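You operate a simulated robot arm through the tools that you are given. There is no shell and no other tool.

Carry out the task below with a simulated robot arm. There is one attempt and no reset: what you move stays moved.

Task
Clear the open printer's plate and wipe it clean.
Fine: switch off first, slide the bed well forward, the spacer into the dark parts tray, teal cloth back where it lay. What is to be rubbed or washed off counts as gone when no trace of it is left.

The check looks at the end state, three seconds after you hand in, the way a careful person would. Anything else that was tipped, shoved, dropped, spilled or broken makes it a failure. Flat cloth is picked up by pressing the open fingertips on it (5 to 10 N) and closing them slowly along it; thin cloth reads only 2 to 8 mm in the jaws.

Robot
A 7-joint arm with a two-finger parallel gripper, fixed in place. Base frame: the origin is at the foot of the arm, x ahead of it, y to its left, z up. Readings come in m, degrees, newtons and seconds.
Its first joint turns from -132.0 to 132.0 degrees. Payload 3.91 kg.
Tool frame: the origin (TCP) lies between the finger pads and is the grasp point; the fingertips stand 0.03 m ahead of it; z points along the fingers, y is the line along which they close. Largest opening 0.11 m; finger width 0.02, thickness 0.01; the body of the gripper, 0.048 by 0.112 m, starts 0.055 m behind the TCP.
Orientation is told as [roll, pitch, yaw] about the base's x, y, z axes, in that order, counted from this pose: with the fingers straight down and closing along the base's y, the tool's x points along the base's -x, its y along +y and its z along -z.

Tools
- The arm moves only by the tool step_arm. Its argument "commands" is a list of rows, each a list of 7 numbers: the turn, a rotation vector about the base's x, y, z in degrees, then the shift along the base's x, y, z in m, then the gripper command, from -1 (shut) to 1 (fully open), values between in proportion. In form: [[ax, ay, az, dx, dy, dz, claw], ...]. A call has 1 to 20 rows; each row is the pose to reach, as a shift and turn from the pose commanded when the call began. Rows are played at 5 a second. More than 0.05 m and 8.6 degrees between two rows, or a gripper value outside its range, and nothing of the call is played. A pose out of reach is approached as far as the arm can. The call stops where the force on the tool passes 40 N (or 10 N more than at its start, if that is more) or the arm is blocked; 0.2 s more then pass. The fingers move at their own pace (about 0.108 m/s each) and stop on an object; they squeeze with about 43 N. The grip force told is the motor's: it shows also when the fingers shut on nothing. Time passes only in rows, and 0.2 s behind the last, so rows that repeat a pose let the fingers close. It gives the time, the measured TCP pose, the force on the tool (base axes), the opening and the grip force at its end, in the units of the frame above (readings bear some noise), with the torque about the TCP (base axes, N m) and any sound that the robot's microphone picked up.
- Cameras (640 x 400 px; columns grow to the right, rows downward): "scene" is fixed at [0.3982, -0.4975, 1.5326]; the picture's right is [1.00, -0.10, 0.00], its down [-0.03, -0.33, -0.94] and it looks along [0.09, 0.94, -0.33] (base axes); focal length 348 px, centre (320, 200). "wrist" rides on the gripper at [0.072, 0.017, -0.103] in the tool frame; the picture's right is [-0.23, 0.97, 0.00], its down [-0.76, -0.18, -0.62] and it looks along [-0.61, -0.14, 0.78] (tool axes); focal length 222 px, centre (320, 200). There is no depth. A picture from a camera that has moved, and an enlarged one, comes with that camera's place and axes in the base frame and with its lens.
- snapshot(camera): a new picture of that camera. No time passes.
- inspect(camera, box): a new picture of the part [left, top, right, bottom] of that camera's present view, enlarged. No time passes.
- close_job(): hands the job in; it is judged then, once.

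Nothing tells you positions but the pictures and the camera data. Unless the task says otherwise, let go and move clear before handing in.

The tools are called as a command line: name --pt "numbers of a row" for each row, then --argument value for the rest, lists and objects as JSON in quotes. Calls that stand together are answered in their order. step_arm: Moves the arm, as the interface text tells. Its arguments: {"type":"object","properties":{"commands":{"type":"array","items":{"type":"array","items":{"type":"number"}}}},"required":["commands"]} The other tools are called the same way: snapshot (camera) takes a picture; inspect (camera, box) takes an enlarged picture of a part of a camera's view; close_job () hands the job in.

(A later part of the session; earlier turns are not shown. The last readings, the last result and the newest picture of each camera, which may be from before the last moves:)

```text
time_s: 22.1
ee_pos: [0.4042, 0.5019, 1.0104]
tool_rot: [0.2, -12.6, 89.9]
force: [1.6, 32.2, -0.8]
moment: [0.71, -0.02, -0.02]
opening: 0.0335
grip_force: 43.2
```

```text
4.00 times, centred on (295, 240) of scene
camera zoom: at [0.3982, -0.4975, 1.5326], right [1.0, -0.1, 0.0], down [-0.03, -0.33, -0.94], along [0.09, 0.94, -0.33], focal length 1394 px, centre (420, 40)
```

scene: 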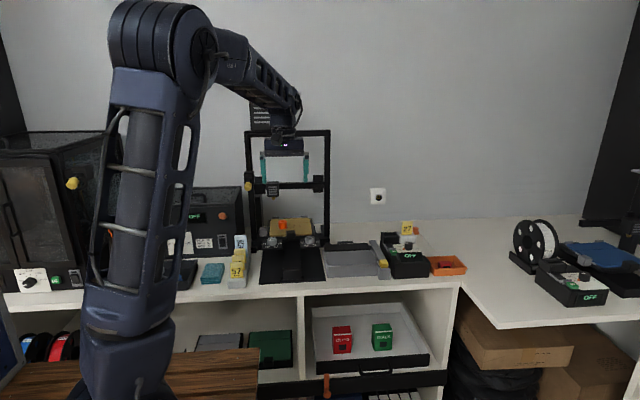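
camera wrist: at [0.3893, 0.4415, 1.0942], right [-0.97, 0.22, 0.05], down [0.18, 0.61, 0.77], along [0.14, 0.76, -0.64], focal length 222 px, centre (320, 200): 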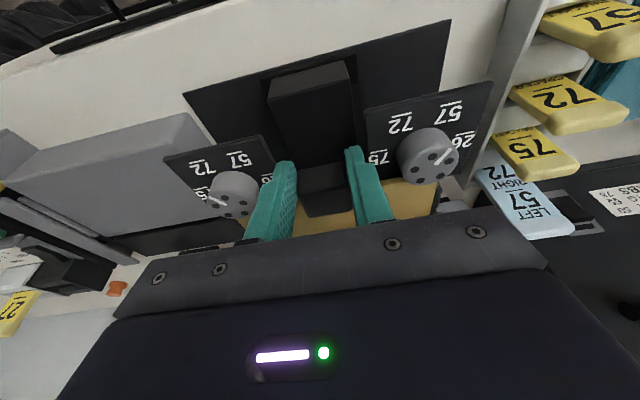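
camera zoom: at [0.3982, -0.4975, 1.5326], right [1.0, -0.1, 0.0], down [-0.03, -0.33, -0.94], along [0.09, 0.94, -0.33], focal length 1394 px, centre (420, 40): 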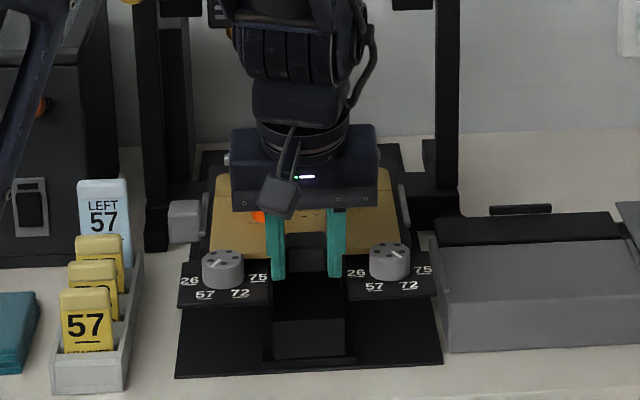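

The end stop is reached (32 N), about 145 mm forward. I'll ease off, open the fingers a little and rise straight up, then look.

step_arm --pt "0 0 0 0 0.004 0 -1" --pt "0 0 0 0 0.004 0 -0.05" --pt "0 0 0 0 0.004 0 -0.05" --pt "0 0 0 0 0.003 0.03 -0.05" --pt "0 0 0 0 0.0 0.07 -0.05" --pt "-4 0 0 0 0.0 0.11 -0.05" --pt "-8 0 0 0 0.0 0.15 -0.05" --pt "-12 0 0 0 0 0.19 0" --pt "-12 0 0 0 0 0.19 0"

snapshot --camera "wrist"

inspect --camera "scene" --box '[255, 190, 335, 290]'

```text
time_s: 24.1
ee_pos: [0.405, 0.5005, 1.2015]
tool_rot: [0.3, -0.3, 90.0]
force: [-0.9, -0.8, 0.0]
moment: [0.02, -0.01, 0.04]
opening: 0.0551
grip_force: 0.0
```

```text
taken
camera wrist: at [0.3888, 0.427, 1.3048], right [-0.97, 0.23, 0.0], down [0.18, 0.76, 0.63], along [0.14, 0.61, -0.78], focal length 222 px, centre (320, 200)
```

wrist: 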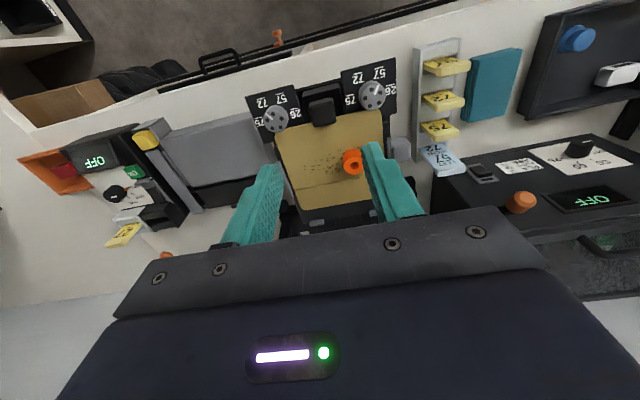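

```text
4.00 times, centred on (295, 240) of scene
camera zoom: at [0.3982, -0.4975, 1.5326], right [1.0, -0.1, 0.0], down [-0.03, -0.33, -0.94], along [0.09, 0.94, -0.33], focal length 1394 px, centre (420, 40)
```

zoom: 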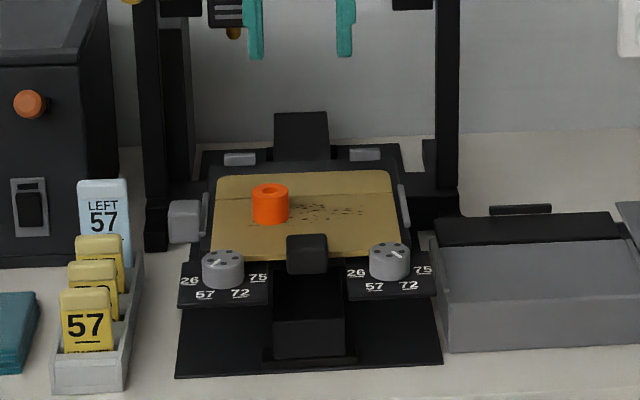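

The bed is fully forward and the spacer still stands upright near (0.374, 0.605). I'll zoom to fix its position.

inspect --camera "wrist" --box '[265, 80, 405, 220]'

inspect --camera "scene" --box '[265, 220, 325, 265]'

```text
2.86 times, centred on (335, 150) of wrist
camera zoom: at [0.3888, 0.427, 1.3048], right [-0.97, 0.23, 0.0], down [0.18, 0.76, 0.63], along [0.14, 0.61, -0.78], focal length 635 px, centre (277, 343)
```

zoom: 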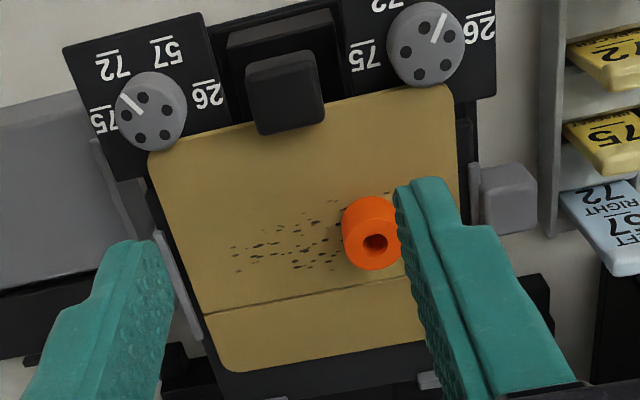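

```text
8.89 times, centred on (295, 242) of scene
camera zoom: at [0.3982, -0.4975, 1.5326], right [1.0, -0.1, 0.0], down [-0.03, -0.33, -0.94], along [0.09, 0.94, -0.33], focal length 3097 px, centre (542, -178)
```

zoom: 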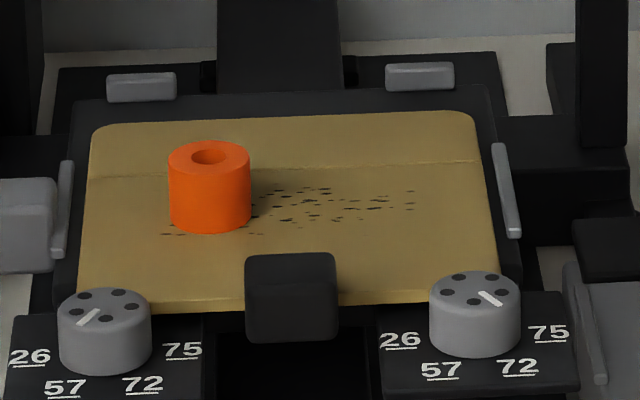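

Spacer: centre (0.375, 0.6005), top 1.0146, diameter ≈31 mm; plate top ≈0.990. I'll hover above it with the fingers at 55 mm, verify, then go down.

step_arm --pt "0 0 0 -0.008 0.03 -0.03 0" --pt "0 0 0 -0.016 0.06 -0.06 0" --pt "0 0 0 -0.024 0.085 -0.09 0" --pt "0 0 0 -0.0295 0.1015 -0.12 0" --pt "0 0 0 -0.0295 0.1015 -0.14 0" --pt "0 0 0 -0.0295 0.1015 -0.14 0"

inspect --camera "scene" --box '[255, 205, 325, 260]'

snapshot --camera "wrist"

```text
time_s: 25.5
ee_pos: [0.3752, 0.6016, 1.0589]
tool_rot: [0.3, -0.3, 89.8]
force: [-0.4, 0.0, -0.3]
moment: [-0.02, 0.02, -0.02]
opening: 0.055
grip_force: 0.1
```

```text
7.27 times, centred on (290, 232) of scene
camera zoom: at [0.3982, -0.4975, 1.5326], right [1.0, -0.1, 0.0], down [-0.03, -0.33, -0.94], along [0.09, 0.94, -0.33], focal length 2534 px, centre (538, -36)
```

zoom: 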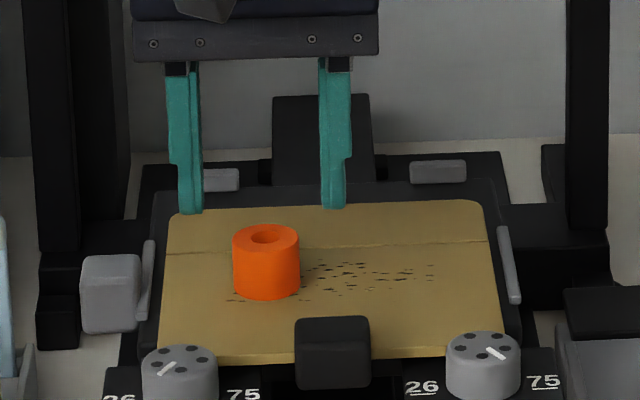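

```text
taken
camera wrist: at [0.3589, 0.5274, 1.1617], right [-0.97, 0.23, 0.0], down [0.18, 0.76, 0.63], along [0.14, 0.61, -0.78], focal length 222 px, centre (320, 200)
```

wrist: 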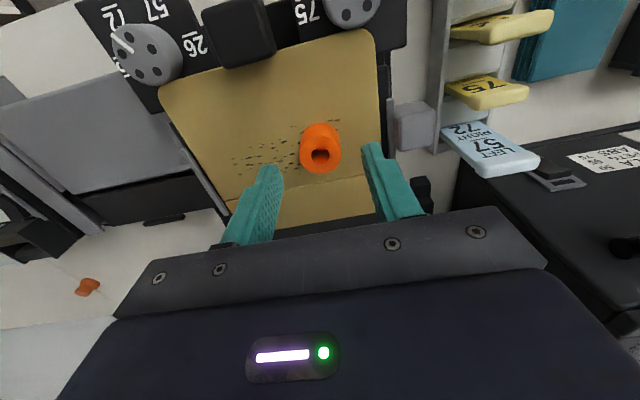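

The fingers straddle the spacer evenly. I'll go down so the tips stop just above the plate, and close.

step_arm --pt "0 0 0 0 -0.001 -0.012 0" --pt "0 0 0 0 -0.001 -0.024 0" --pt "0 0 0 0 -0.001 -0.034 0" --pt "0 0 0 0 -0.001 -0.034 -0.2" --pt "0 0 0 0 -0.001 -0.034 -0.4" --pt "0 0 0 0 -0.001 -0.034 -1" --pt "0 0 0 0 -0.001 -0.034 -1"

inspect --camera "scene" --box '[255, 205, 325, 260]'

```text
time_s: 27.1
ee_pos: [0.3752, 0.6013, 1.0246]
tool_rot: [0.1, -0.3, 90.0]
force: [-1.1, 0.6, 1.3]
moment: [-0.01, -0.01, -0.01]
opening: 0.0271
grip_force: 42.8
```

```text
7.27 times, centred on (290, 232) of scene
camera zoom: at [0.3982, -0.4975, 1.5326], right [1.0, -0.1, 0.0], down [-0.03, -0.33, -0.94], along [0.09, 0.94, -0.33], focal length 2534 px, centre (538, -36)
```

zoom: 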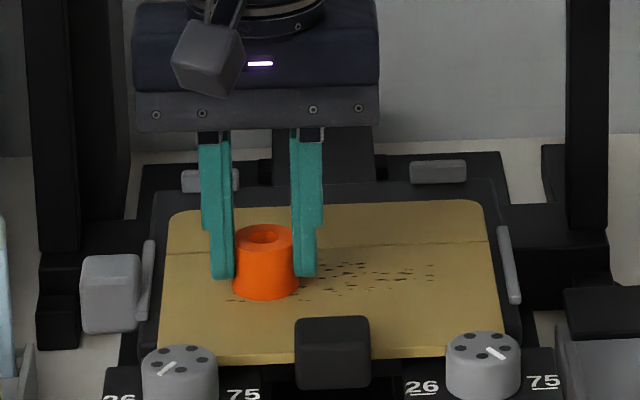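

The spacer is gripped (27 mm). I'll lift gently and check it comes free of the plate.

step_arm --pt "0 0 0 0 0 0.003 -1" --pt "0 0 0 0 0 0.008 -1" --pt "0 0 0 0 0 0.02 -1" --pt "0 0 0 0 0 0.04 -1" --pt "0 0 0 0 -0.01 0.07 -1" --pt "0 0 0 0 -0.02 0.1 -1"

inspect --camera "scene" --box '[245, 185, 335, 260]'

snapshot --camera "wrist"

```text
time_s: 28.5
ee_pos: [0.3756, 0.58, 1.125]
tool_rot: [0.3, -0.2, 89.9]
force: [0.1, 0.2, -0.3]
moment: [-0.05, 0.02, 0.0]
opening: 0.0272
grip_force: 43.1
```

```text
5.33 times, centred on (290, 222) of scene
camera zoom: at [0.3982, -0.4975, 1.5326], right [1.0, -0.1, 0.0], down [-0.03, -0.33, -0.94], along [0.09, 0.94, -0.33], focal length 1858 px, centre (480, 80)
```

zoom: 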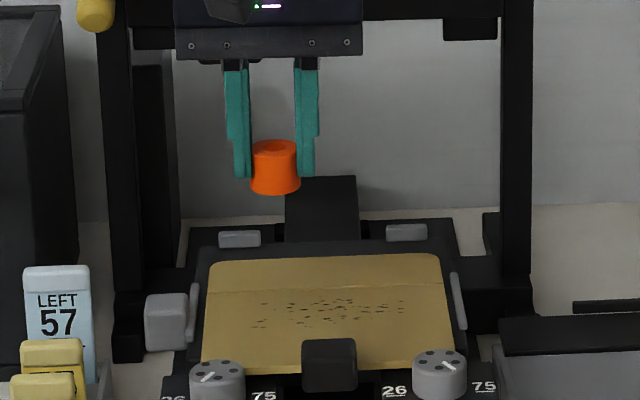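

```text
taken
camera wrist: at [0.3595, 0.5064, 1.2287], right [-0.97, 0.23, 0.01], down [0.18, 0.76, 0.63], along [0.14, 0.61, -0.78], focal length 222 px, centre (320, 200)
```

wrist: 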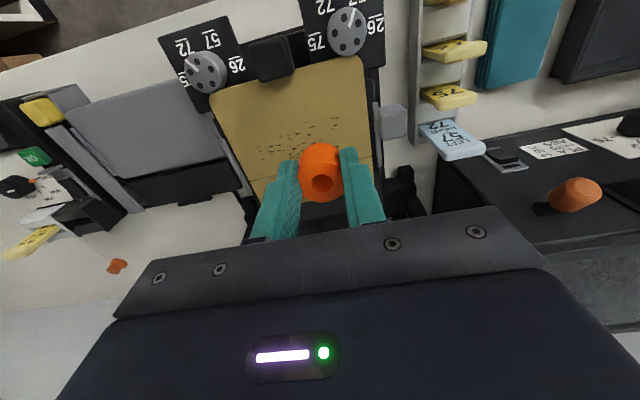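

The spacer came off cleanly; specks remain where it stood. Next I'll carry it high over to the dark tray at the left and look for a free spot there.

step_arm --pt "0 0 0 -0.01 -0.01 0.04 -1" --pt "0 0 0 -0.03 -0.02 0.08 -1" --pt "0 0 0 -0.07 -0.03 0.1 -1" --pt "0 0 0 -0.115 -0.035 0.1 -1" --pt "0 0 0 -0.16 -0.04 0.1 -1" --pt "0 0 0 -0.205 -0.04 0.1 -1" --pt "0 0 0 -0.25 -0.04 0.1 -1" --pt "0 0 0 -0.295 -0.04 0.1 -1" --pt "0 0 0 -0.335 -0.04 0.1 -1" --pt "0 0 0 -0.335 -0.04 0.1 -1"

snapshot --camera "wrist"

snapshot --camera "scene"

```text
time_s: 30.7
ee_pos: [0.0411, 0.5383, 1.2237]
tool_rot: [0.1, -0.2, 90.0]
force: [-0.1, 0.4, -0.3]
moment: [0.01, -0.01, -0.02]
opening: 0.0272
grip_force: 43.2
```

```text
taken
camera wrist: at [0.0247, 0.4642, 1.3273], right [-0.97, 0.23, 0.0], down [0.18, 0.76, 0.63], along [0.14, 0.61, -0.78], focal length 222 px, centre (320, 200)
```

wrist: 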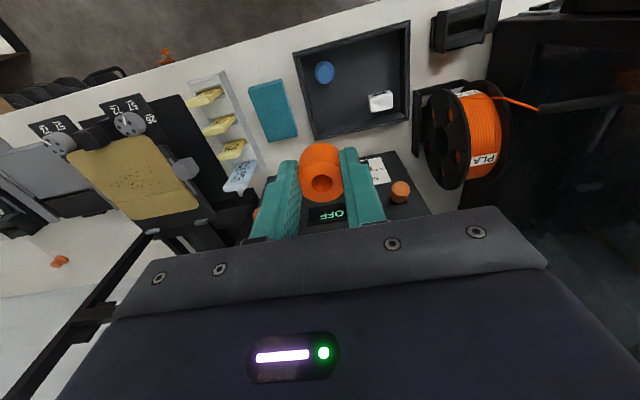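

```text
taken
```

scene: 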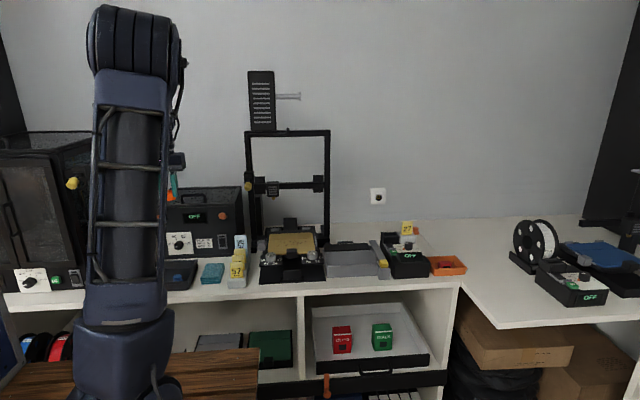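

inspect --camera "wrist" --box '[180, 10, 440, 160]'

inspect --camera "wrist" --box '[280, 10, 430, 230]'

inspect --camera "scene" --box '[155, 180, 265, 295]'

```text
2.46 times, centred on (310, 85) of wrist
camera zoom: at [0.0247, 0.4642, 1.3273], right [-0.97, 0.23, 0.0], down [0.18, 0.76, 0.63], along [0.14, 0.61, -0.78], focal length 547 px, centre (345, 483)
```

zoom: 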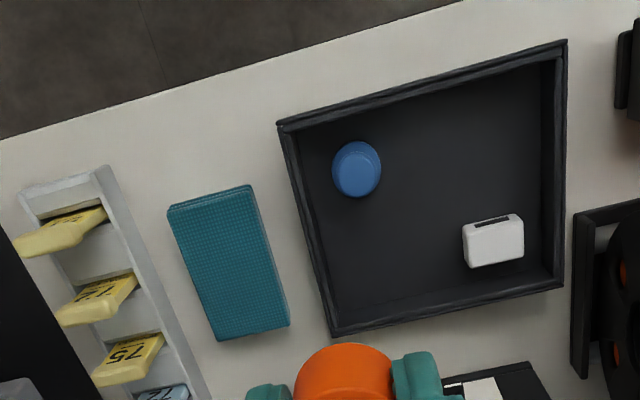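

```text
1.82 times, centred on (355, 120) of wrist
camera zoom: at [0.0247, 0.4642, 1.3273], right [-0.97, 0.23, 0.0], down [0.18, 0.76, 0.63], along [0.14, 0.61, -0.78], focal length 404 px, centre (256, 346)
```

zoom: 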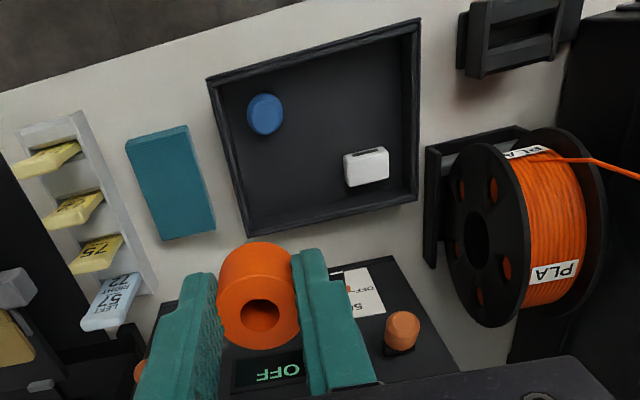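

```text
3.48 times, centred on (210, 238) of scene
camera zoom: at [0.3982, -0.4975, 1.5326], right [1.0, -0.1, 0.0], down [-0.03, -0.33, -0.94], along [0.09, 0.94, -0.33], focal length 1212 px, centre (703, 70)
```

zoom: 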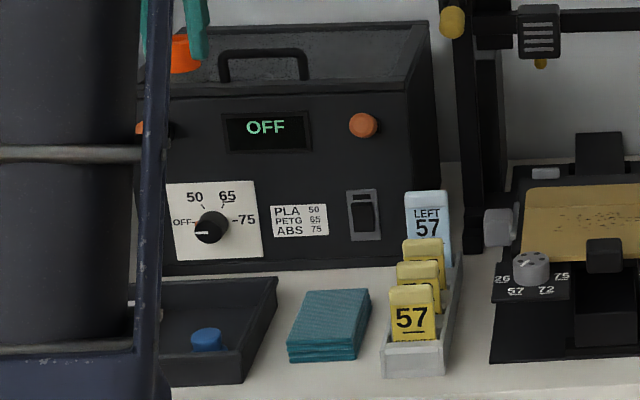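

The dark tray spans roughly x −0.10..0.073, y 0.49..0.635, with blue at (0.03, 0.53) and white at (−0.057, 0.598). The back-right spot at (0.015, 0.595) is free, so I'll lower the spacer toward it.

step_arm --pt "0 0 0 -0.01 0.02 -0.04 -1" --pt "0 0 0 -0.02 0.04 -0.08 -1" --pt "0 0 0 -0.026 0.057 -0.12 -1" --pt "0 0 0 -0.026 0.057 -0.165 -1" --pt "0 0 0 -0.026 0.057 -0.205 -1" --pt "0 0 0 -0.026 0.057 -0.24 -1" --pt "0 0 0 -0.026 0.057 -0.26 -1" --pt "0 0 0 -0.026 0.057 -0.26 -1"

snapshot --camera "wrist"

inspect --camera "scene" --box '[125, 200, 245, 295]'

```text
time_s: 32.5
ee_pos: [0.0129, 0.5969, 0.9639]
tool_rot: [0.2, -0.3, 89.8]
force: [0.8, -0.8, -1.2]
moment: [-0.03, 0.01, -0.01]
opening: 0.0268
grip_force: 42.7
```

```text
taken
camera wrist: at [-0.0034, 0.5231, 1.0674], right [-0.97, 0.23, 0.0], down [0.18, 0.76, 0.63], along [0.14, 0.61, -0.78], focal length 222 px, centre (320, 200)
```

wrist: 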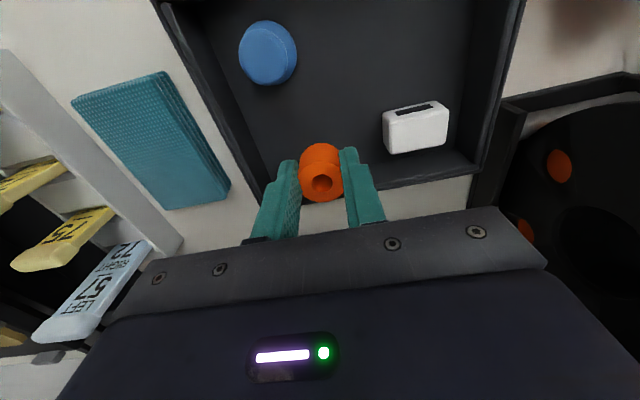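

```text
4.21 times, centred on (185, 248) of scene
camera zoom: at [0.3982, -0.4975, 1.5326], right [1.0, -0.1, 0.0], down [-0.03, -0.33, -0.94], along [0.09, 0.94, -0.33], focal length 1467 px, centre (888, 0)
```

zoom: 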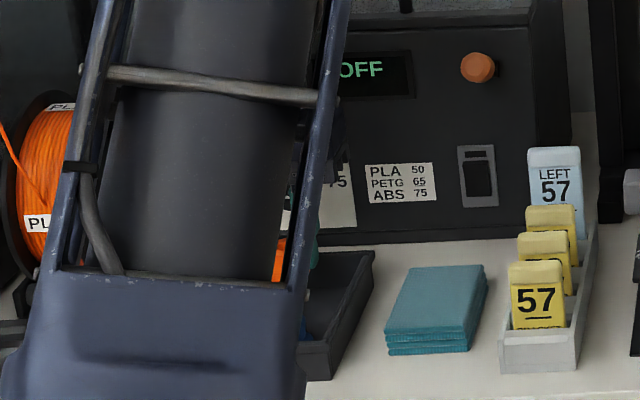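

The spacer hangs above the free back-right spot. I'll lower in small steps until it touches the tray floor.

step_arm --pt "0 0 0 0 0 -0.008 -1" --pt "0 0 0 0 0 -0.016 -1" --pt "0 0 0 0 0 -0.022 -1" --pt "0 0 0 0 0 -0.026 -1" --pt "0 0 0 0 0 -0.029 -1" --pt "0 0 0 0 0 -0.029 -1"

snapshot --camera "wrist"

```text
time_s: 33.9
ee_pos: [0.0151, 0.5958, 0.9355]
tool_rot: [0.2, -0.2, 90.0]
force: [-1.1, 0.6, -0.9]
moment: [0.0, -0.01, -0.01]
opening: 0.0269
grip_force: 43.0
```

```text
taken
camera wrist: at [-0.0018, 0.5226, 1.0388], right [-0.97, 0.23, 0.0], down [0.18, 0.76, 0.63], along [0.14, 0.61, -0.78], focal length 222 px, centre (320, 200)
```

wrist: 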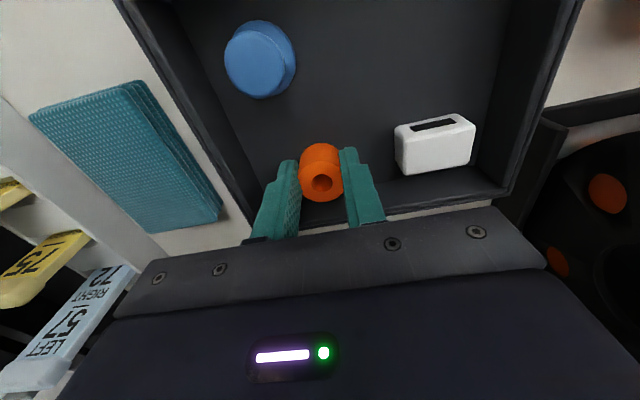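

No contact yet. I'll continue in 2 mm steps.

step_arm --pt "0 0 0 0 0 -0.002 -1" --pt "0 0 0 0 0 -0.004 -1" --pt "0 0 0 0 0 -0.006 -1" --pt "0 0 0 0 0 -0.008 -1"

```text
time_s: 34.9
ee_pos: [0.0146, 0.5954, 0.9286]
tool_rot: [0.3, -0.2, 90.1]
force: [-1.5, 9.8, 20.4]
moment: [0.43, -0.05, -0.06]
opening: 0.0271
grip_force: 42.6
```

Contact with the floor (20 N). I'll relax 2 mm, open the fingers partway, and rise straight up.

step_arm --pt "0 0 0 0 0 0.002 -1" --pt "0 0 0 0 0 0.002 -0.3" --pt "0 0 0 0 0 0.002 -0.1" --pt "0 0 0 0 0 0.002 -0.1" --pt "0 0 0 0 0 0.03 -0.1" --pt "0 0 0 0 0 0.07 -0.1" --pt "0 0 0 0 -0.01 0.11 -0.1" --pt "0 0 0 0 -0.02 0.15 0" --pt "0 0 0 0.0 -0.03 0.19 0" --pt "0 0 0 0.0 -0.03 0.23 0.5" --pt "0 0 0 0.0 -0.03 0.23 1"

snapshot --camera "wrist"

inspect --camera "wrist" --box '[200, 20, 440, 180]'

```text
time_s: 37.3
ee_pos: [0.0121, 0.565, 1.1582]
tool_rot: [0.1, -0.1, 90.0]
force: [0.4, -0.1, 0.3]
moment: [-0.03, 0.0, -0.01]
opening: 0.11
grip_force: 0.0
```

```text
taken
camera wrist: at [-0.0032, 0.4906, 1.2613], right [-0.97, 0.23, 0.0], down [0.18, 0.76, 0.63], along [0.14, 0.61, -0.78], focal length 222 px, centre (320, 200)
```

wrist: 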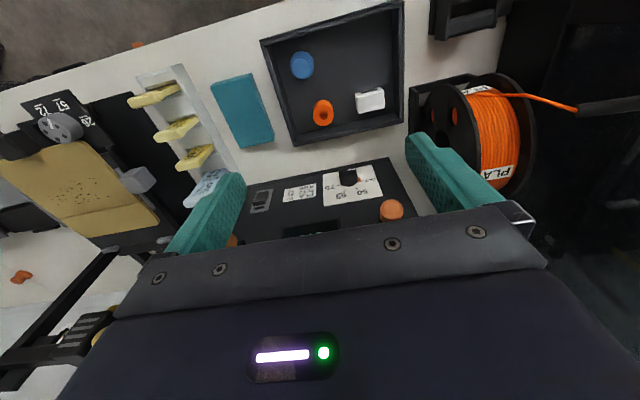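

```text
2.50 times, centred on (320, 100) of wrist
camera zoom: at [-0.0032, 0.4906, 1.2613], right [-0.97, 0.23, 0.0], down [0.18, 0.76, 0.63], along [0.14, 0.61, -0.78], focal length 555 px, centre (320, 450)
```

zoom: 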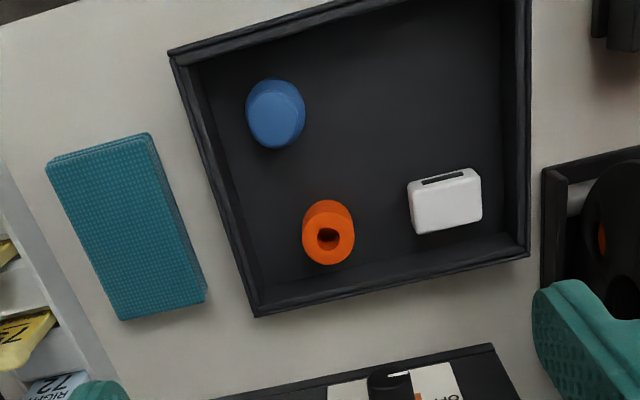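

The spacer stands upright in the dark tray. The folded teal cloth lies at about x 0.104–0.170, y 0.525–0.625 (centre 0.137, 0.575), top around z 0.91. I'll hover over it for a closer look.

step_arm --pt "0 0 0 0.04 0.003 -0.02 0.5" --pt "0 0 0 0.08 0.006 -0.04 0" --pt "0 0 0 0.12 0.01 -0.06 -0.27" --pt "0 0 0 0.1245 0.01 -0.09 -0.27" --pt "0 0 0 0.1245 0.01 -0.09 -0.27"

snapshot --camera "wrist"

inspect --camera "wrist" --box '[220, 20, 460, 190]'

inspect --camera "scene" --box '[180, 220, 260, 295]'

```text
time_s: 38.5
ee_pos: [0.1417, 0.5764, 1.0677]
tool_rot: [0.2, -0.3, 89.9]
force: [0.5, -0.1, -0.2]
moment: [-0.04, 0.04, 0.01]
opening: 0.04
grip_force: 0.1
```

```text
taken
camera wrist: at [0.1251, 0.5031, 1.1705], right [-0.97, 0.23, 0.0], down [0.18, 0.76, 0.63], along [0.14, 0.61, -0.78], focal length 222 px, centre (320, 200)
```

wrist: 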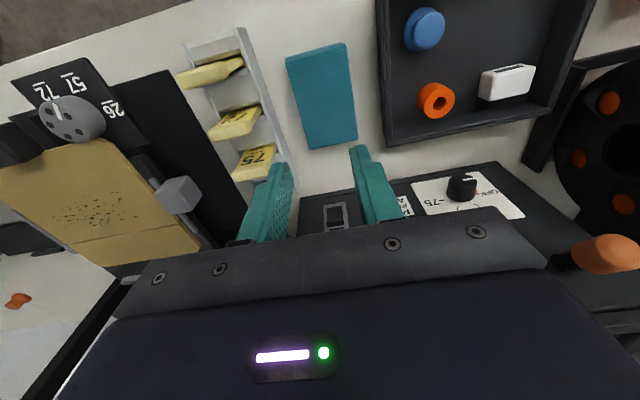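

```text
2.35 times, centred on (340, 105) of wrist
camera zoom: at [0.1251, 0.5031, 1.1705], right [-0.97, 0.23, 0.0], down [0.18, 0.76, 0.63], along [0.14, 0.61, -0.78], focal length 523 px, centre (273, 424)
```

zoom: 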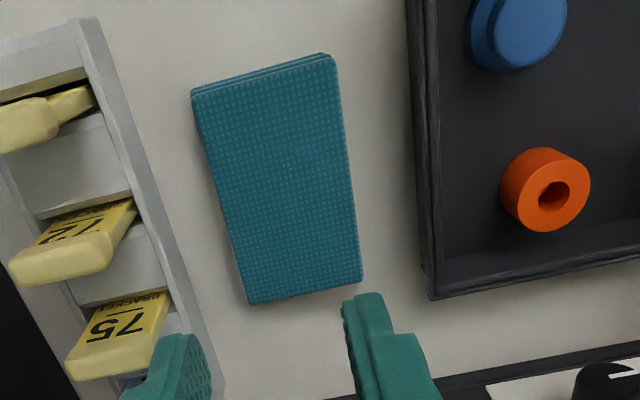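

```text
5.33 times, centred on (220, 258) of scene
camera zoom: at [0.3982, -0.4975, 1.5326], right [1.0, -0.1, 0.0], down [-0.03, -0.33, -0.94], along [0.09, 0.94, -0.33], focal length 1858 px, centre (853, -107)
```

zoom: 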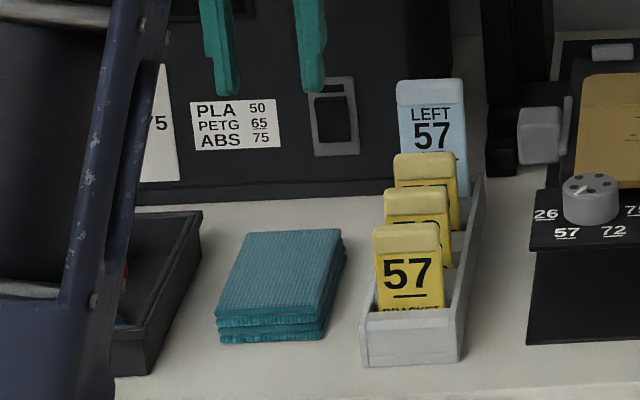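

Refined cloth: x 0.105–0.165, y 0.5245–0.624, centre (0.135, 0.574). I'll set the fingers to 35 mm, centre over it and lower to just above.

step_arm --pt "0 0 0 -0.006 -0.001 -0.03 -0.36" --pt "0 0 0 -0.006 -0.001 -0.07 -0.36" --pt "0 0 0 -0.006 -0.001 -0.1 -0.36" --pt "0 0 0 -0.006 -0.001 -0.115 -0.36" --pt "0 0 0 -0.006 -0.001 -0.115 -0.36"

snapshot --camera "wrist"

inspect --camera "scene" --box '[180, 220, 260, 295]'

```text
time_s: 39.7
ee_pos: [0.1334, 0.5737, 0.9513]
tool_rot: [0.3, -0.2, 90.1]
force: [-0.2, 0.4, -0.7]
moment: [0.0, 0.01, 0.02]
opening: 0.0351
grip_force: 0.0
```

```text
taken
camera wrist: at [0.1174, 0.5001, 1.0565], right [-0.97, 0.23, 0.0], down [0.18, 0.76, 0.63], along [0.14, 0.61, -0.78], focal length 222 px, centre (320, 200)
```

wrist: 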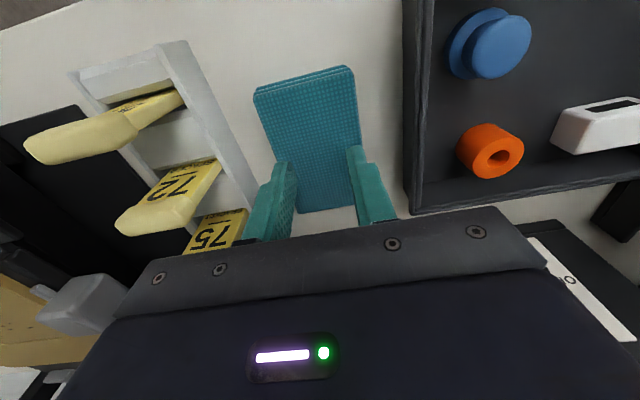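

```text
5.33 times, centred on (220, 258) of scene
camera zoom: at [0.3982, -0.4975, 1.5326], right [1.0, -0.1, 0.0], down [-0.03, -0.33, -0.94], along [0.09, 0.94, -0.33], focal length 1858 px, centre (853, -107)
```

zoom: 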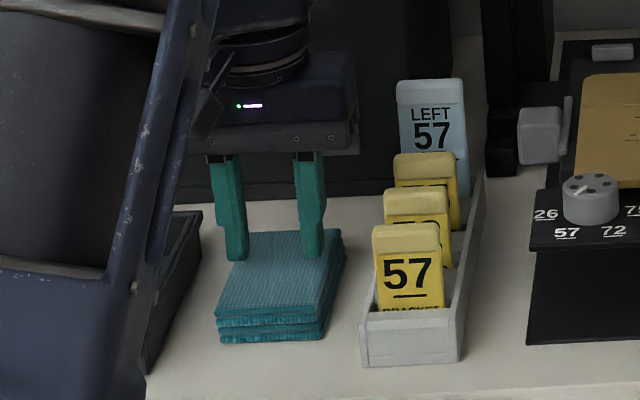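

The tips sit just above the cloth. I'll lower in small steps and read the force.

step_arm --pt "0 0 0 0.001 0 -0.003 -0.36" --pt "0 0 0 0.001 0 -0.006 -0.36" --pt "0 0 0 0.001 0 -0.008 -0.36"

```text
time_s: 40.5
ee_pos: [0.1334, 0.5737, 0.9452]
tool_rot: [0.1, -0.3, 90.0]
force: [-0.3, -0.6, 5.2]
moment: [-0.06, -0.08, 0.0]
opening: 0.0354
grip_force: 0.0
```

5.2 N of press — in the range. I'll add a hair more and close slowly along the cloth.

step_arm --pt "0 0 0 0 0 -0.0006 -0.36" --pt "0 0 0 0 0 -0.0006 -0.4" --pt "0 0 0 0 0 -0.0006 -0.44" --pt "0 0 0 0 0 -0.0006 -0.48" --pt "0 0 0 0 0 -0.0006 -0.52" --pt "0 0 0 0 0 -0.0006 -0.56" --pt "0 0 0 0 0 -0.0006 -0.6" --pt "0 0 0 0 0 -0.0006 -0.64" --pt "0 0 0 0 0 -0.0006 -0.68" --pt "0 0 0 0 0 -0.0006 -0.72" --pt "0 0 0 0 0 -0.0006 -0.76" --pt "0 0 0 0 0 -0.0006 -0.8" --pt "0 0 0 0 0 -0.0006 -0.84" --pt "0 0 0 0 0 -0.0006 -0.88" --pt "0 0 0 0 0 -0.0006 -0.92" --pt "0 0 0 0 0 -0.0006 -0.96" --pt "0 0 0 0 0 -0.0006 -1" --pt "0 0 0 0 0 -0.0006 -1" --pt "0 0 0 0 0 -0.0006 -1"

snapshot --camera "wrist"

inspect --camera "scene" --box '[180, 220, 260, 295]'

```text
time_s: 44.5
ee_pos: [0.1347, 0.5737, 0.9443]
tool_rot: [0.1, -0.3, 90.0]
force: [3.0, 0.7, 21.4]
moment: [-0.06, -0.11, -0.02]
opening: 0.0
grip_force: 37.4
```

```text
taken
camera wrist: at [0.1178, 0.5002, 1.0479], right [-0.97, 0.23, 0.0], down [0.18, 0.76, 0.63], along [0.14, 0.61, -0.78], focal length 222 px, centre (320, 200)
```

wrist: 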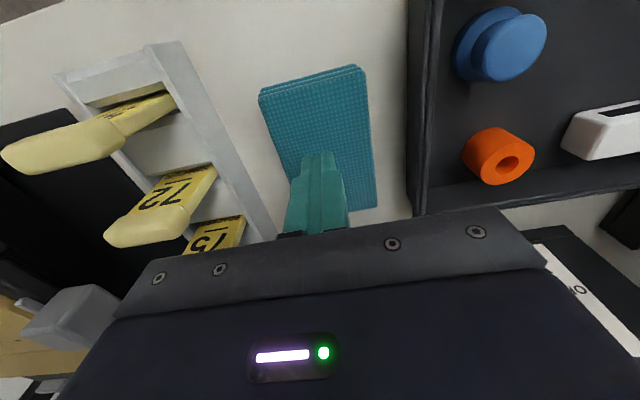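

```text
5.33 times, centred on (220, 258) of scene
camera zoom: at [0.3982, -0.4975, 1.5326], right [1.0, -0.1, 0.0], down [-0.03, -0.33, -0.94], along [0.09, 0.94, -0.33], focal length 1858 px, centre (853, -107)
```

zoom: 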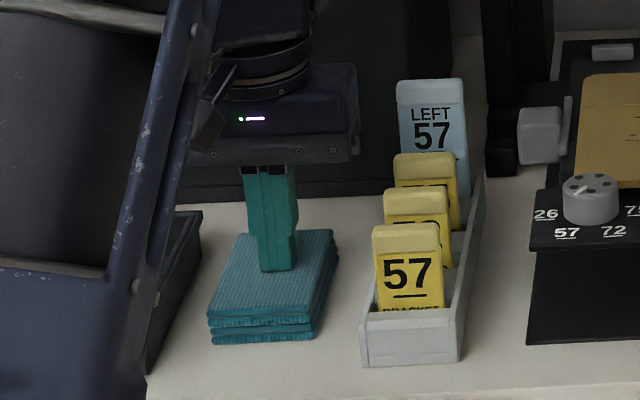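

The fingers closed to 0 without a fold, with the press rising to 21 N, and the cloth shifted a few millimetres. I'll ease up, open a bit and look at the cloth closely.

step_arm --pt "0 0 0 0 0 0.004 -1" --pt "0 0 0 0 0 0.02 -0.8" --pt "0 0 0 0 0 0.06 -0.4" --pt "0 0 0 0 0 0.06 -0.36"

inspect --camera "wrist" --box '[220, 20, 420, 180]'

inspect --camera "scene" --box '[195, 245, 255, 295]'

```text
time_s: 45.5
ee_pos: [0.1325, 0.5754, 1.0018]
tool_rot: [0.1, -0.2, 90.0]
force: [-0.9, 0.0, -0.3]
moment: [-0.01, 0.0, 0.0]
opening: 0.0354
grip_force: 0.1
```

```text
2.50 times, centred on (320, 100) of wrist
camera zoom: at [0.1169, 0.5019, 1.1056], right [-0.97, 0.23, 0.0], down [0.18, 0.76, 0.63], along [0.14, 0.61, -0.78], focal length 555 px, centre (320, 450)
```

zoom: 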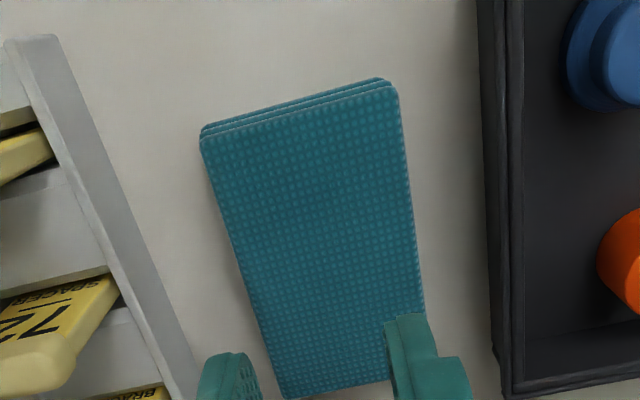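

```text
8.00 times, centred on (225, 270) of scene
camera zoom: at [0.3982, -0.4975, 1.5326], right [1.0, -0.1, 0.0], down [-0.03, -0.33, -0.94], along [0.09, 0.94, -0.33], focal length 2787 px, centre (1080, -360)
```

zoom: 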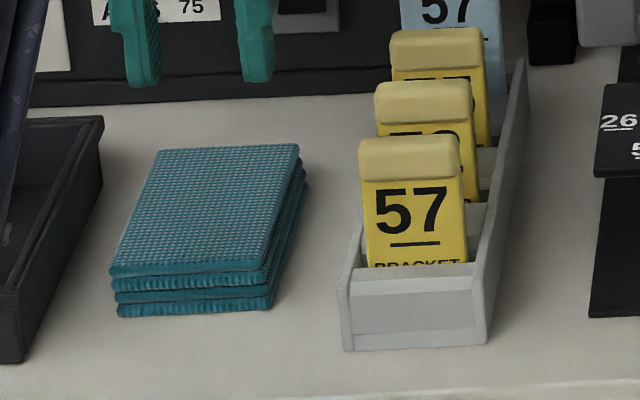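

The pad is stiff (about 16 N per mm) and has shifted about 6 mm toward −x, now centred near (0.129, 0.577). I'll try again centred on it, keeping the press between 5 and 10 N while closing in short calls.

step_arm --pt "0 0 0 -0.004 0.001 -0.03 -0.27" --pt "0 0 0 -0.004 0.001 -0.05 -0.27" --pt "0 0 0 -0.004 0.001 -0.056 -0.27" --pt "0 0 0 -0.004 0.001 -0.058 -0.27" --pt "0 0 0 -0.004 0.001 -0.059 -0.27"

```text
time_s: 46.7
ee_pos: [0.1297, 0.5762, 0.945]
tool_rot: [0.1, -0.2, 90.0]
force: [-0.7, -0.1, 3.0]
moment: [0.0, -0.08, -0.01]
opening: 0.0403
grip_force: 0.0
```

step_arm --pt "0 0 0 0 0 -0.0004 -0.27" --pt "0 0 0 0 0 -0.0004 -0.29" --pt "0 0 0 0 0 -0.0004 -0.31" --pt "0 0 0 0 0 -0.0004 -0.33" --pt "0 0 0 0 0 -0.0004 -0.35"

```text
time_s: 47.9
ee_pos: [0.1298, 0.5753, 0.9451]
tool_rot: [0.2, -0.3, 90.1]
force: [3.4, 0.6, 6.3]
moment: [0.03, -0.23, 0.02]
opening: 0.0379
grip_force: 2.6
```

The press holds at 6 N and the fingers are now loading the cloth sideways. I'll keep closing slowly.

step_arm --pt "0 0 0 0 0 0 -0.37" --pt "0 0 0 0 0 0 -0.39" --pt "0 0 0 0 0 0 -0.41" --pt "0 0 0 0 0 0 -0.43" --pt "0 0 0 0 0 0 -0.45"

inspect --camera "scene" --box '[195, 245, 255, 295]'

```text
time_s: 49.1
ee_pos: [0.1301, 0.5766, 0.9446]
tool_rot: [0.2, -0.3, 89.9]
force: [2.6, 0.2, 7.5]
moment: [-0.01, -0.17, 0.03]
opening: 0.0328
grip_force: 2.4
```

```text
8.00 times, centred on (225, 270) of scene
camera zoom: at [0.3982, -0.4975, 1.5326], right [1.0, -0.1, 0.0], down [-0.03, -0.33, -0.94], along [0.09, 0.94, -0.33], focal length 2787 px, centre (1080, -360)
```

zoom: 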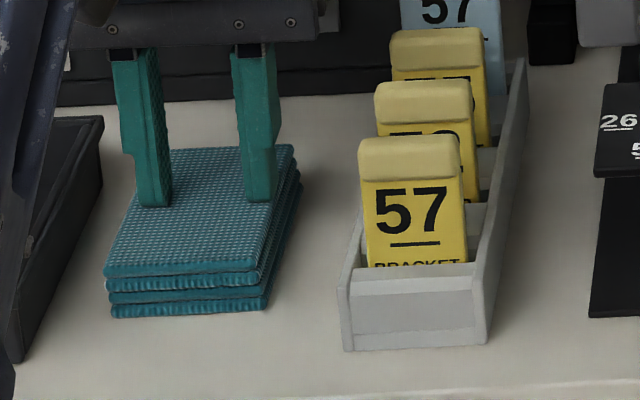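

The pad behaves nearly rigidly and slides a little. I'll continue closing while watching that the force stays in range.

step_arm --pt "0 0 0 0 0 0 -0.48" --pt "0 0 0 0 0 0 -0.51" --pt "0 0 0 0 0 0 -0.54" --pt "0 0 0 0 0 0 -0.57" --pt "0 0 0 0 0 0 -0.6" --pt "0 0 0 0 0 0 -0.63" --pt "0 0 0 0 0 0 -0.66"

```text
time_s: 50.7
ee_pos: [0.1302, 0.5754, 0.9441]
tool_rot: [0.2, -0.3, 89.9]
force: [3.0, -0.1, 8.6]
moment: [-0.03, -0.19, -0.01]
opening: 0.022
grip_force: 3.0
```

step_arm --pt "0 0 0 0 0 0.0001 -0.69" --pt "0 0 0 0 0 0.0001 -0.72" --pt "0 0 0 0 0 0.0002 -0.75" --pt "0 0 0 0 0 0.0002 -0.78" --pt "0 0 0 0 0 0.0003 -0.81"

```text
time_s: 51.9
ee_pos: [0.129, 0.5766, 0.9457]
tool_rot: [0.1, -0.2, 90.0]
force: [2.1, 1.0, 5.9]
moment: [-0.03, -0.05, -0.02]
opening: 0.0124
grip_force: 2.5
```

step_arm --pt "0 0 0 0 0 -0.0001 -0.84" --pt "0 0 0 0 0 -0.0001 -0.87" --pt "0 0 0 0 0 -0.0001 -0.9" --pt "0 0 0 0 0 -0.0001 -0.93" --pt "0 0 0 0 0 -0.0001 -0.96" --pt "0 0 0 0 0 -0.0001 -1" --pt "0 0 0 0 0 -0.0001 -1"

inspect --camera "scene" --box '[195, 245, 255, 295]'

```text
time_s: 53.5
ee_pos: [0.1293, 0.5763, 0.9453]
tool_rot: [0.2, -0.3, 90.0]
force: [-0.3, 0.6, 8.1]
moment: [-0.09, -0.04, 0.03]
opening: 0.0
grip_force: 37.8
```

```text
8.00 times, centred on (225, 270) of scene
camera zoom: at [0.3982, -0.4975, 1.5326], right [1.0, -0.1, 0.0], down [-0.03, -0.33, -0.94], along [0.09, 0.94, -0.33], focal length 2787 px, centre (1080, -360)
```

zoom: 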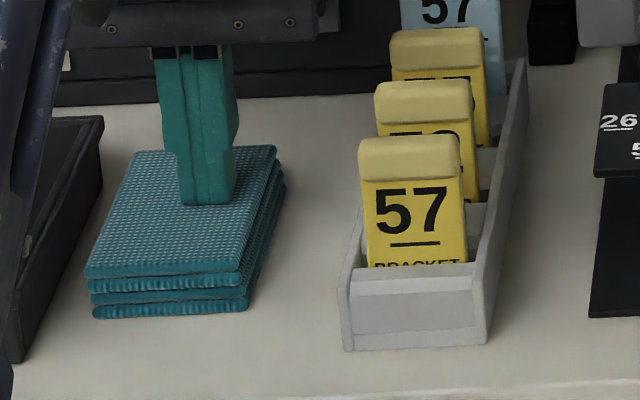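

The pad acts as a stiff folded block, so pinching only slides it (about 14 mm toward −x so far); I'll grip it by its long sides instead. First, with the closed tips pressing on top, I'll drag it back toward +x to its original place.

step_arm --pt "0 0 0 0.001 0 -0.0002 -1" --pt "0 0 0 0.004 0 -0.0002 -1" --pt "0 0 0 0.007 0 -0.0002 -1" --pt "0 0 0 0.01 0 -0.0002 -1" --pt "0 0 0 0.013 -0.001 -0.0002 -1" --pt "0 0 0 0.015 -0.002 -0.0002 -1" --pt "0 0 0 0.015 -0.002 -0.0002 -1"

inspect --camera "scene" --box '[195, 245, 255, 295]'

```text
time_s: 55.1
ee_pos: [0.1458, 0.574, 0.9446]
tool_rot: [0.1, -0.4, 90.0]
force: [-3.4, 4.1, 12.8]
moment: [0.06, 0.1, -0.04]
opening: 0.0002
grip_force: 37.5
```

```text
8.00 times, centred on (225, 270) of scene
camera zoom: at [0.3982, -0.4975, 1.5326], right [1.0, -0.1, 0.0], down [-0.03, -0.33, -0.94], along [0.09, 0.94, -0.33], focal length 2787 px, centre (1080, -360)
```

zoom: 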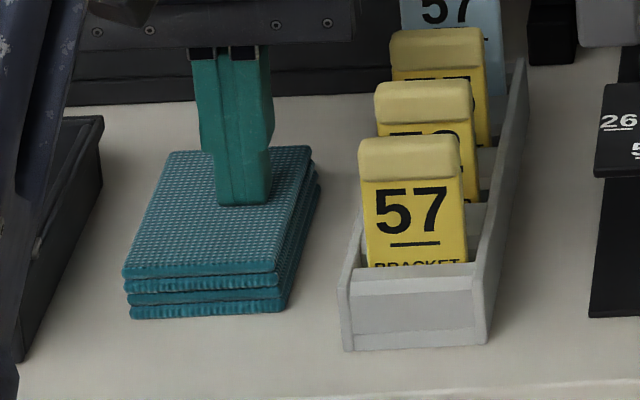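

Dragging works well: the pad followed. I'll lift off and compare its position with the original picture.

step_arm --pt "0 0 0 0 0 0.003 -1" --pt "0 0 0 0 0 0.03 -1" --pt "0 0 0 0 0 0.07 -0.5" --pt "0 0 0 0 0 0.11 0" --pt "0 0 0 0 0 0.12 0.3"

inspect --camera "scene" --box '[180, 220, 260, 295]'

inspect --camera "wrist" --box '[220, 20, 460, 190]'

```text
time_s: 56.3
ee_pos: [0.1459, 0.5754, 1.064]
tool_rot: [0.2, -0.2, 90.0]
force: [0.5, 0.1, -0.3]
moment: [0.0, 0.0, 0.02]
opening: 0.0715
grip_force: 0.1
```

```text
5.33 times, centred on (220, 258) of scene
camera zoom: at [0.3982, -0.4975, 1.5326], right [1.0, -0.1, 0.0], down [-0.03, -0.33, -0.94], along [0.09, 0.94, -0.33], focal length 1858 px, centre (853, -107)
```

zoom: 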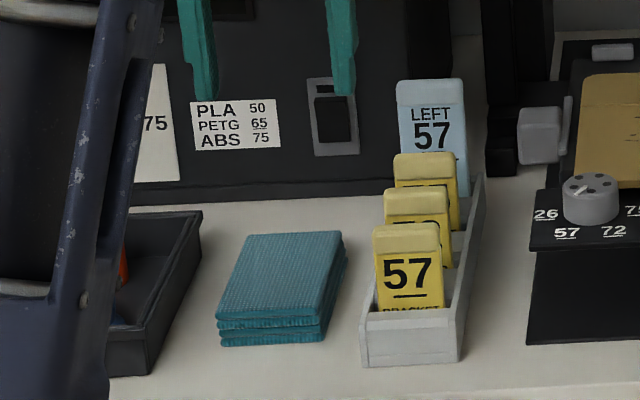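

```text
2.35 times, centred on (340, 105) of wrist
camera zoom: at [0.1287, 0.5011, 1.1686], right [-0.97, 0.23, 0.0], down [0.18, 0.76, 0.63], along [0.14, 0.61, -0.78], focal length 523 px, centre (273, 424)
```

zoom: 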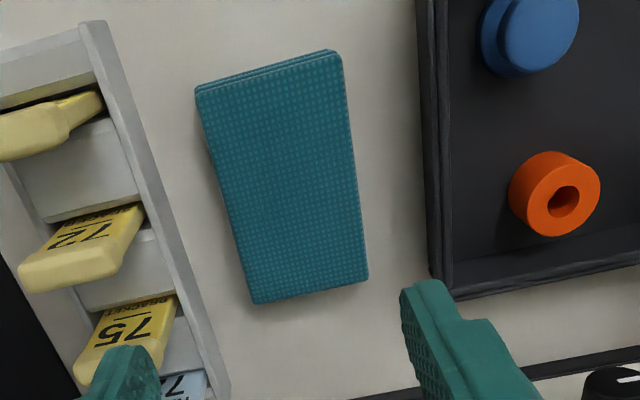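

The pad is back to within about 3 mm of its original place (centre ≈ 0.1355, 0.570). I'll open to 80 mm and come down to just above pad height to check finger clearance on both sides.

step_arm --pt "0 0 0 -0.01 -0.005 -0.03 0.45" --pt "0 0 0 -0.01 -0.005 -0.07 0.45" --pt "0 0 0 -0.01 -0.005 -0.1 0.45" --pt "0 0 0 -0.01 -0.005 -0.1 0.45"

snapshot --camera "wrist"

inspect --camera "scene" --box '[180, 220, 260, 295]'

```text
time_s: 57.3
ee_pos: [0.1344, 0.567, 0.9644]
tool_rot: [0.1, -0.4, 90.0]
force: [0.2, -0.1, 0.3]
moment: [-0.02, -0.02, 0.01]
opening: 0.0799
grip_force: 0.0
```

```text
taken
camera wrist: at [0.1181, 0.4943, 1.0677], right [-0.97, 0.23, 0.0], down [0.18, 0.76, 0.63], along [0.14, 0.61, -0.78], focal length 222 px, centre (320, 200)
```

wrist: 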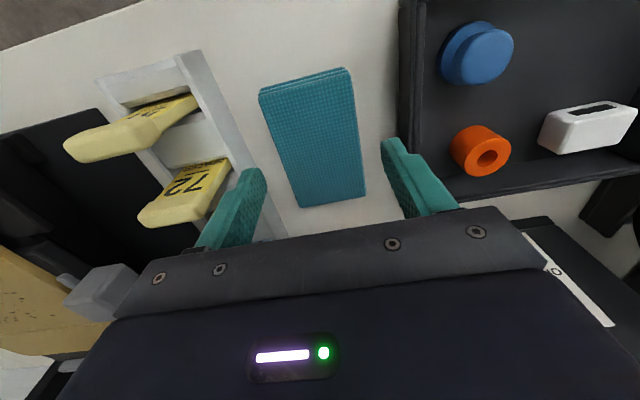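

```text
5.33 times, centred on (220, 258) of scene
camera zoom: at [0.3982, -0.4975, 1.5326], right [1.0, -0.1, 0.0], down [-0.03, -0.33, -0.94], along [0.09, 0.94, -0.33], focal length 1858 px, centre (853, -107)
```

zoom: 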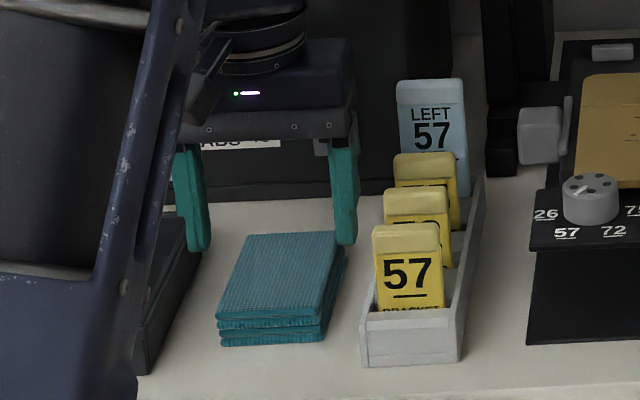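

Both fingers have about 1 cm clearance to pad, tray and rack. I'll lower alongside the pad slowly until near the bench.

step_arm --pt "0 0 0 0 0.002 -0.01 0.45" --pt "0 0 0 0 0.002 -0.02 0.45" --pt "0 0 0 0 0.002 -0.026 0.45" --pt "0 0 0 0 0.002 -0.03 0.45"

snapshot --camera "wrist"

inspect --camera "scene" --box '[180, 220, 260, 295]'

```text
time_s: 58.3
ee_pos: [0.1347, 0.5713, 0.9352]
tool_rot: [0.3, -0.3, 90.0]
force: [0.1, 0.5, 0.6]
moment: [0.0, -0.02, -0.03]
opening: 0.0796
grip_force: 0.0
```

```text
taken
camera wrist: at [0.1188, 0.4971, 1.0389], right [-0.97, 0.23, 0.0], down [0.18, 0.76, 0.63], along [0.14, 0.61, -0.78], focal length 222 px, centre (320, 200)
```

wrist: 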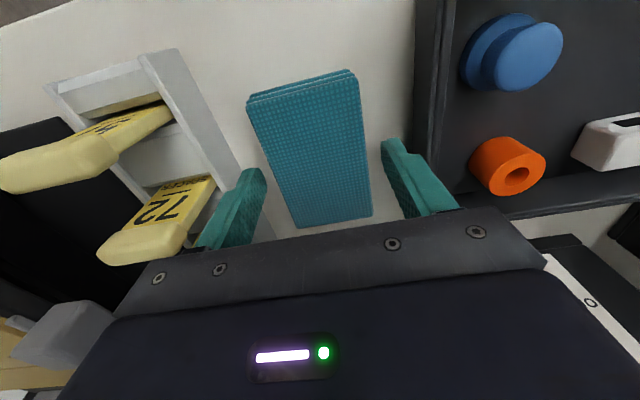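

```text
5.33 times, centred on (220, 258) of scene
camera zoom: at [0.3982, -0.4975, 1.5326], right [1.0, -0.1, 0.0], down [-0.03, -0.33, -0.94], along [0.09, 0.94, -0.33], focal length 1858 px, centre (853, -107)
```

zoom: 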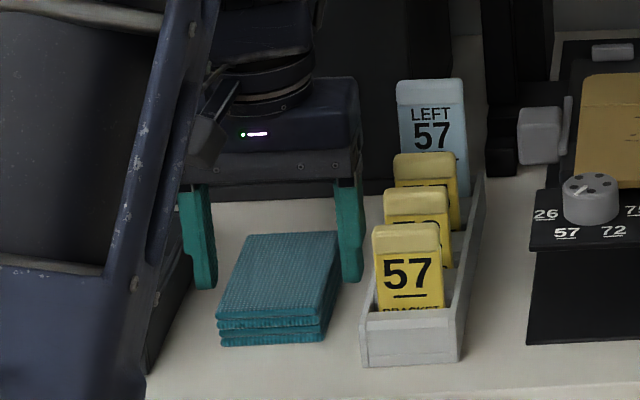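

The fingers straddle the pad. I'll lower a few more millimetres, feeling for the bench.

step_arm --pt "0 0 0 0 0 -0.002 0.45" --pt "0 0 0 0 0 -0.004 0.45" --pt "0 0 0 0 0 -0.006 0.45" --pt "0 0 0 0 0 -0.006 0.45"

```text
time_s: 59.3
ee_pos: [0.1356, 0.5715, 0.9293]
tool_rot: [0.2, -0.2, 90.0]
force: [-0.6, 0.4, 0.1]
moment: [-0.01, 0.01, 0.02]
opening: 0.0797
grip_force: 0.1
```

step_arm --pt "0 0 0 0 0 -0.0015 0.45" --pt "0 0 0 0 0 -0.003 0.45" --pt "0 0 0 0 0 -0.004 0.45"

inspect --camera "scene" --box '[180, 220, 260, 295]'

```text
time_s: 60.1
ee_pos: [0.135, 0.5711, 0.9252]
tool_rot: [0.3, -0.3, 89.9]
force: [-0.2, -0.4, -0.3]
moment: [0.04, -0.04, -0.01]
opening: 0.0798
grip_force: 0.0
```

```text
5.33 times, centred on (220, 258) of scene
camera zoom: at [0.3982, -0.4975, 1.5326], right [1.0, -0.1, 0.0], down [-0.03, -0.33, -0.94], along [0.09, 0.94, -0.33], focal length 1858 px, centre (853, -107)
```

zoom: 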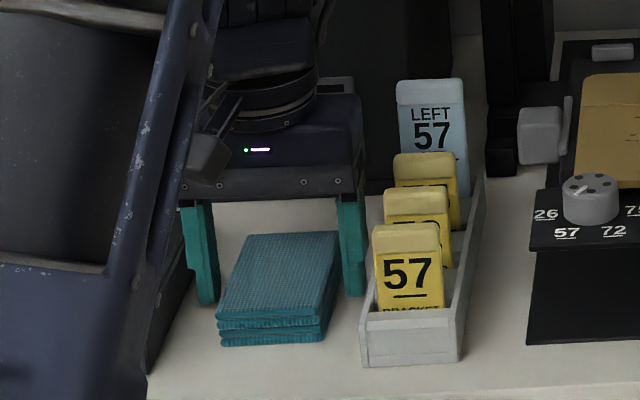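

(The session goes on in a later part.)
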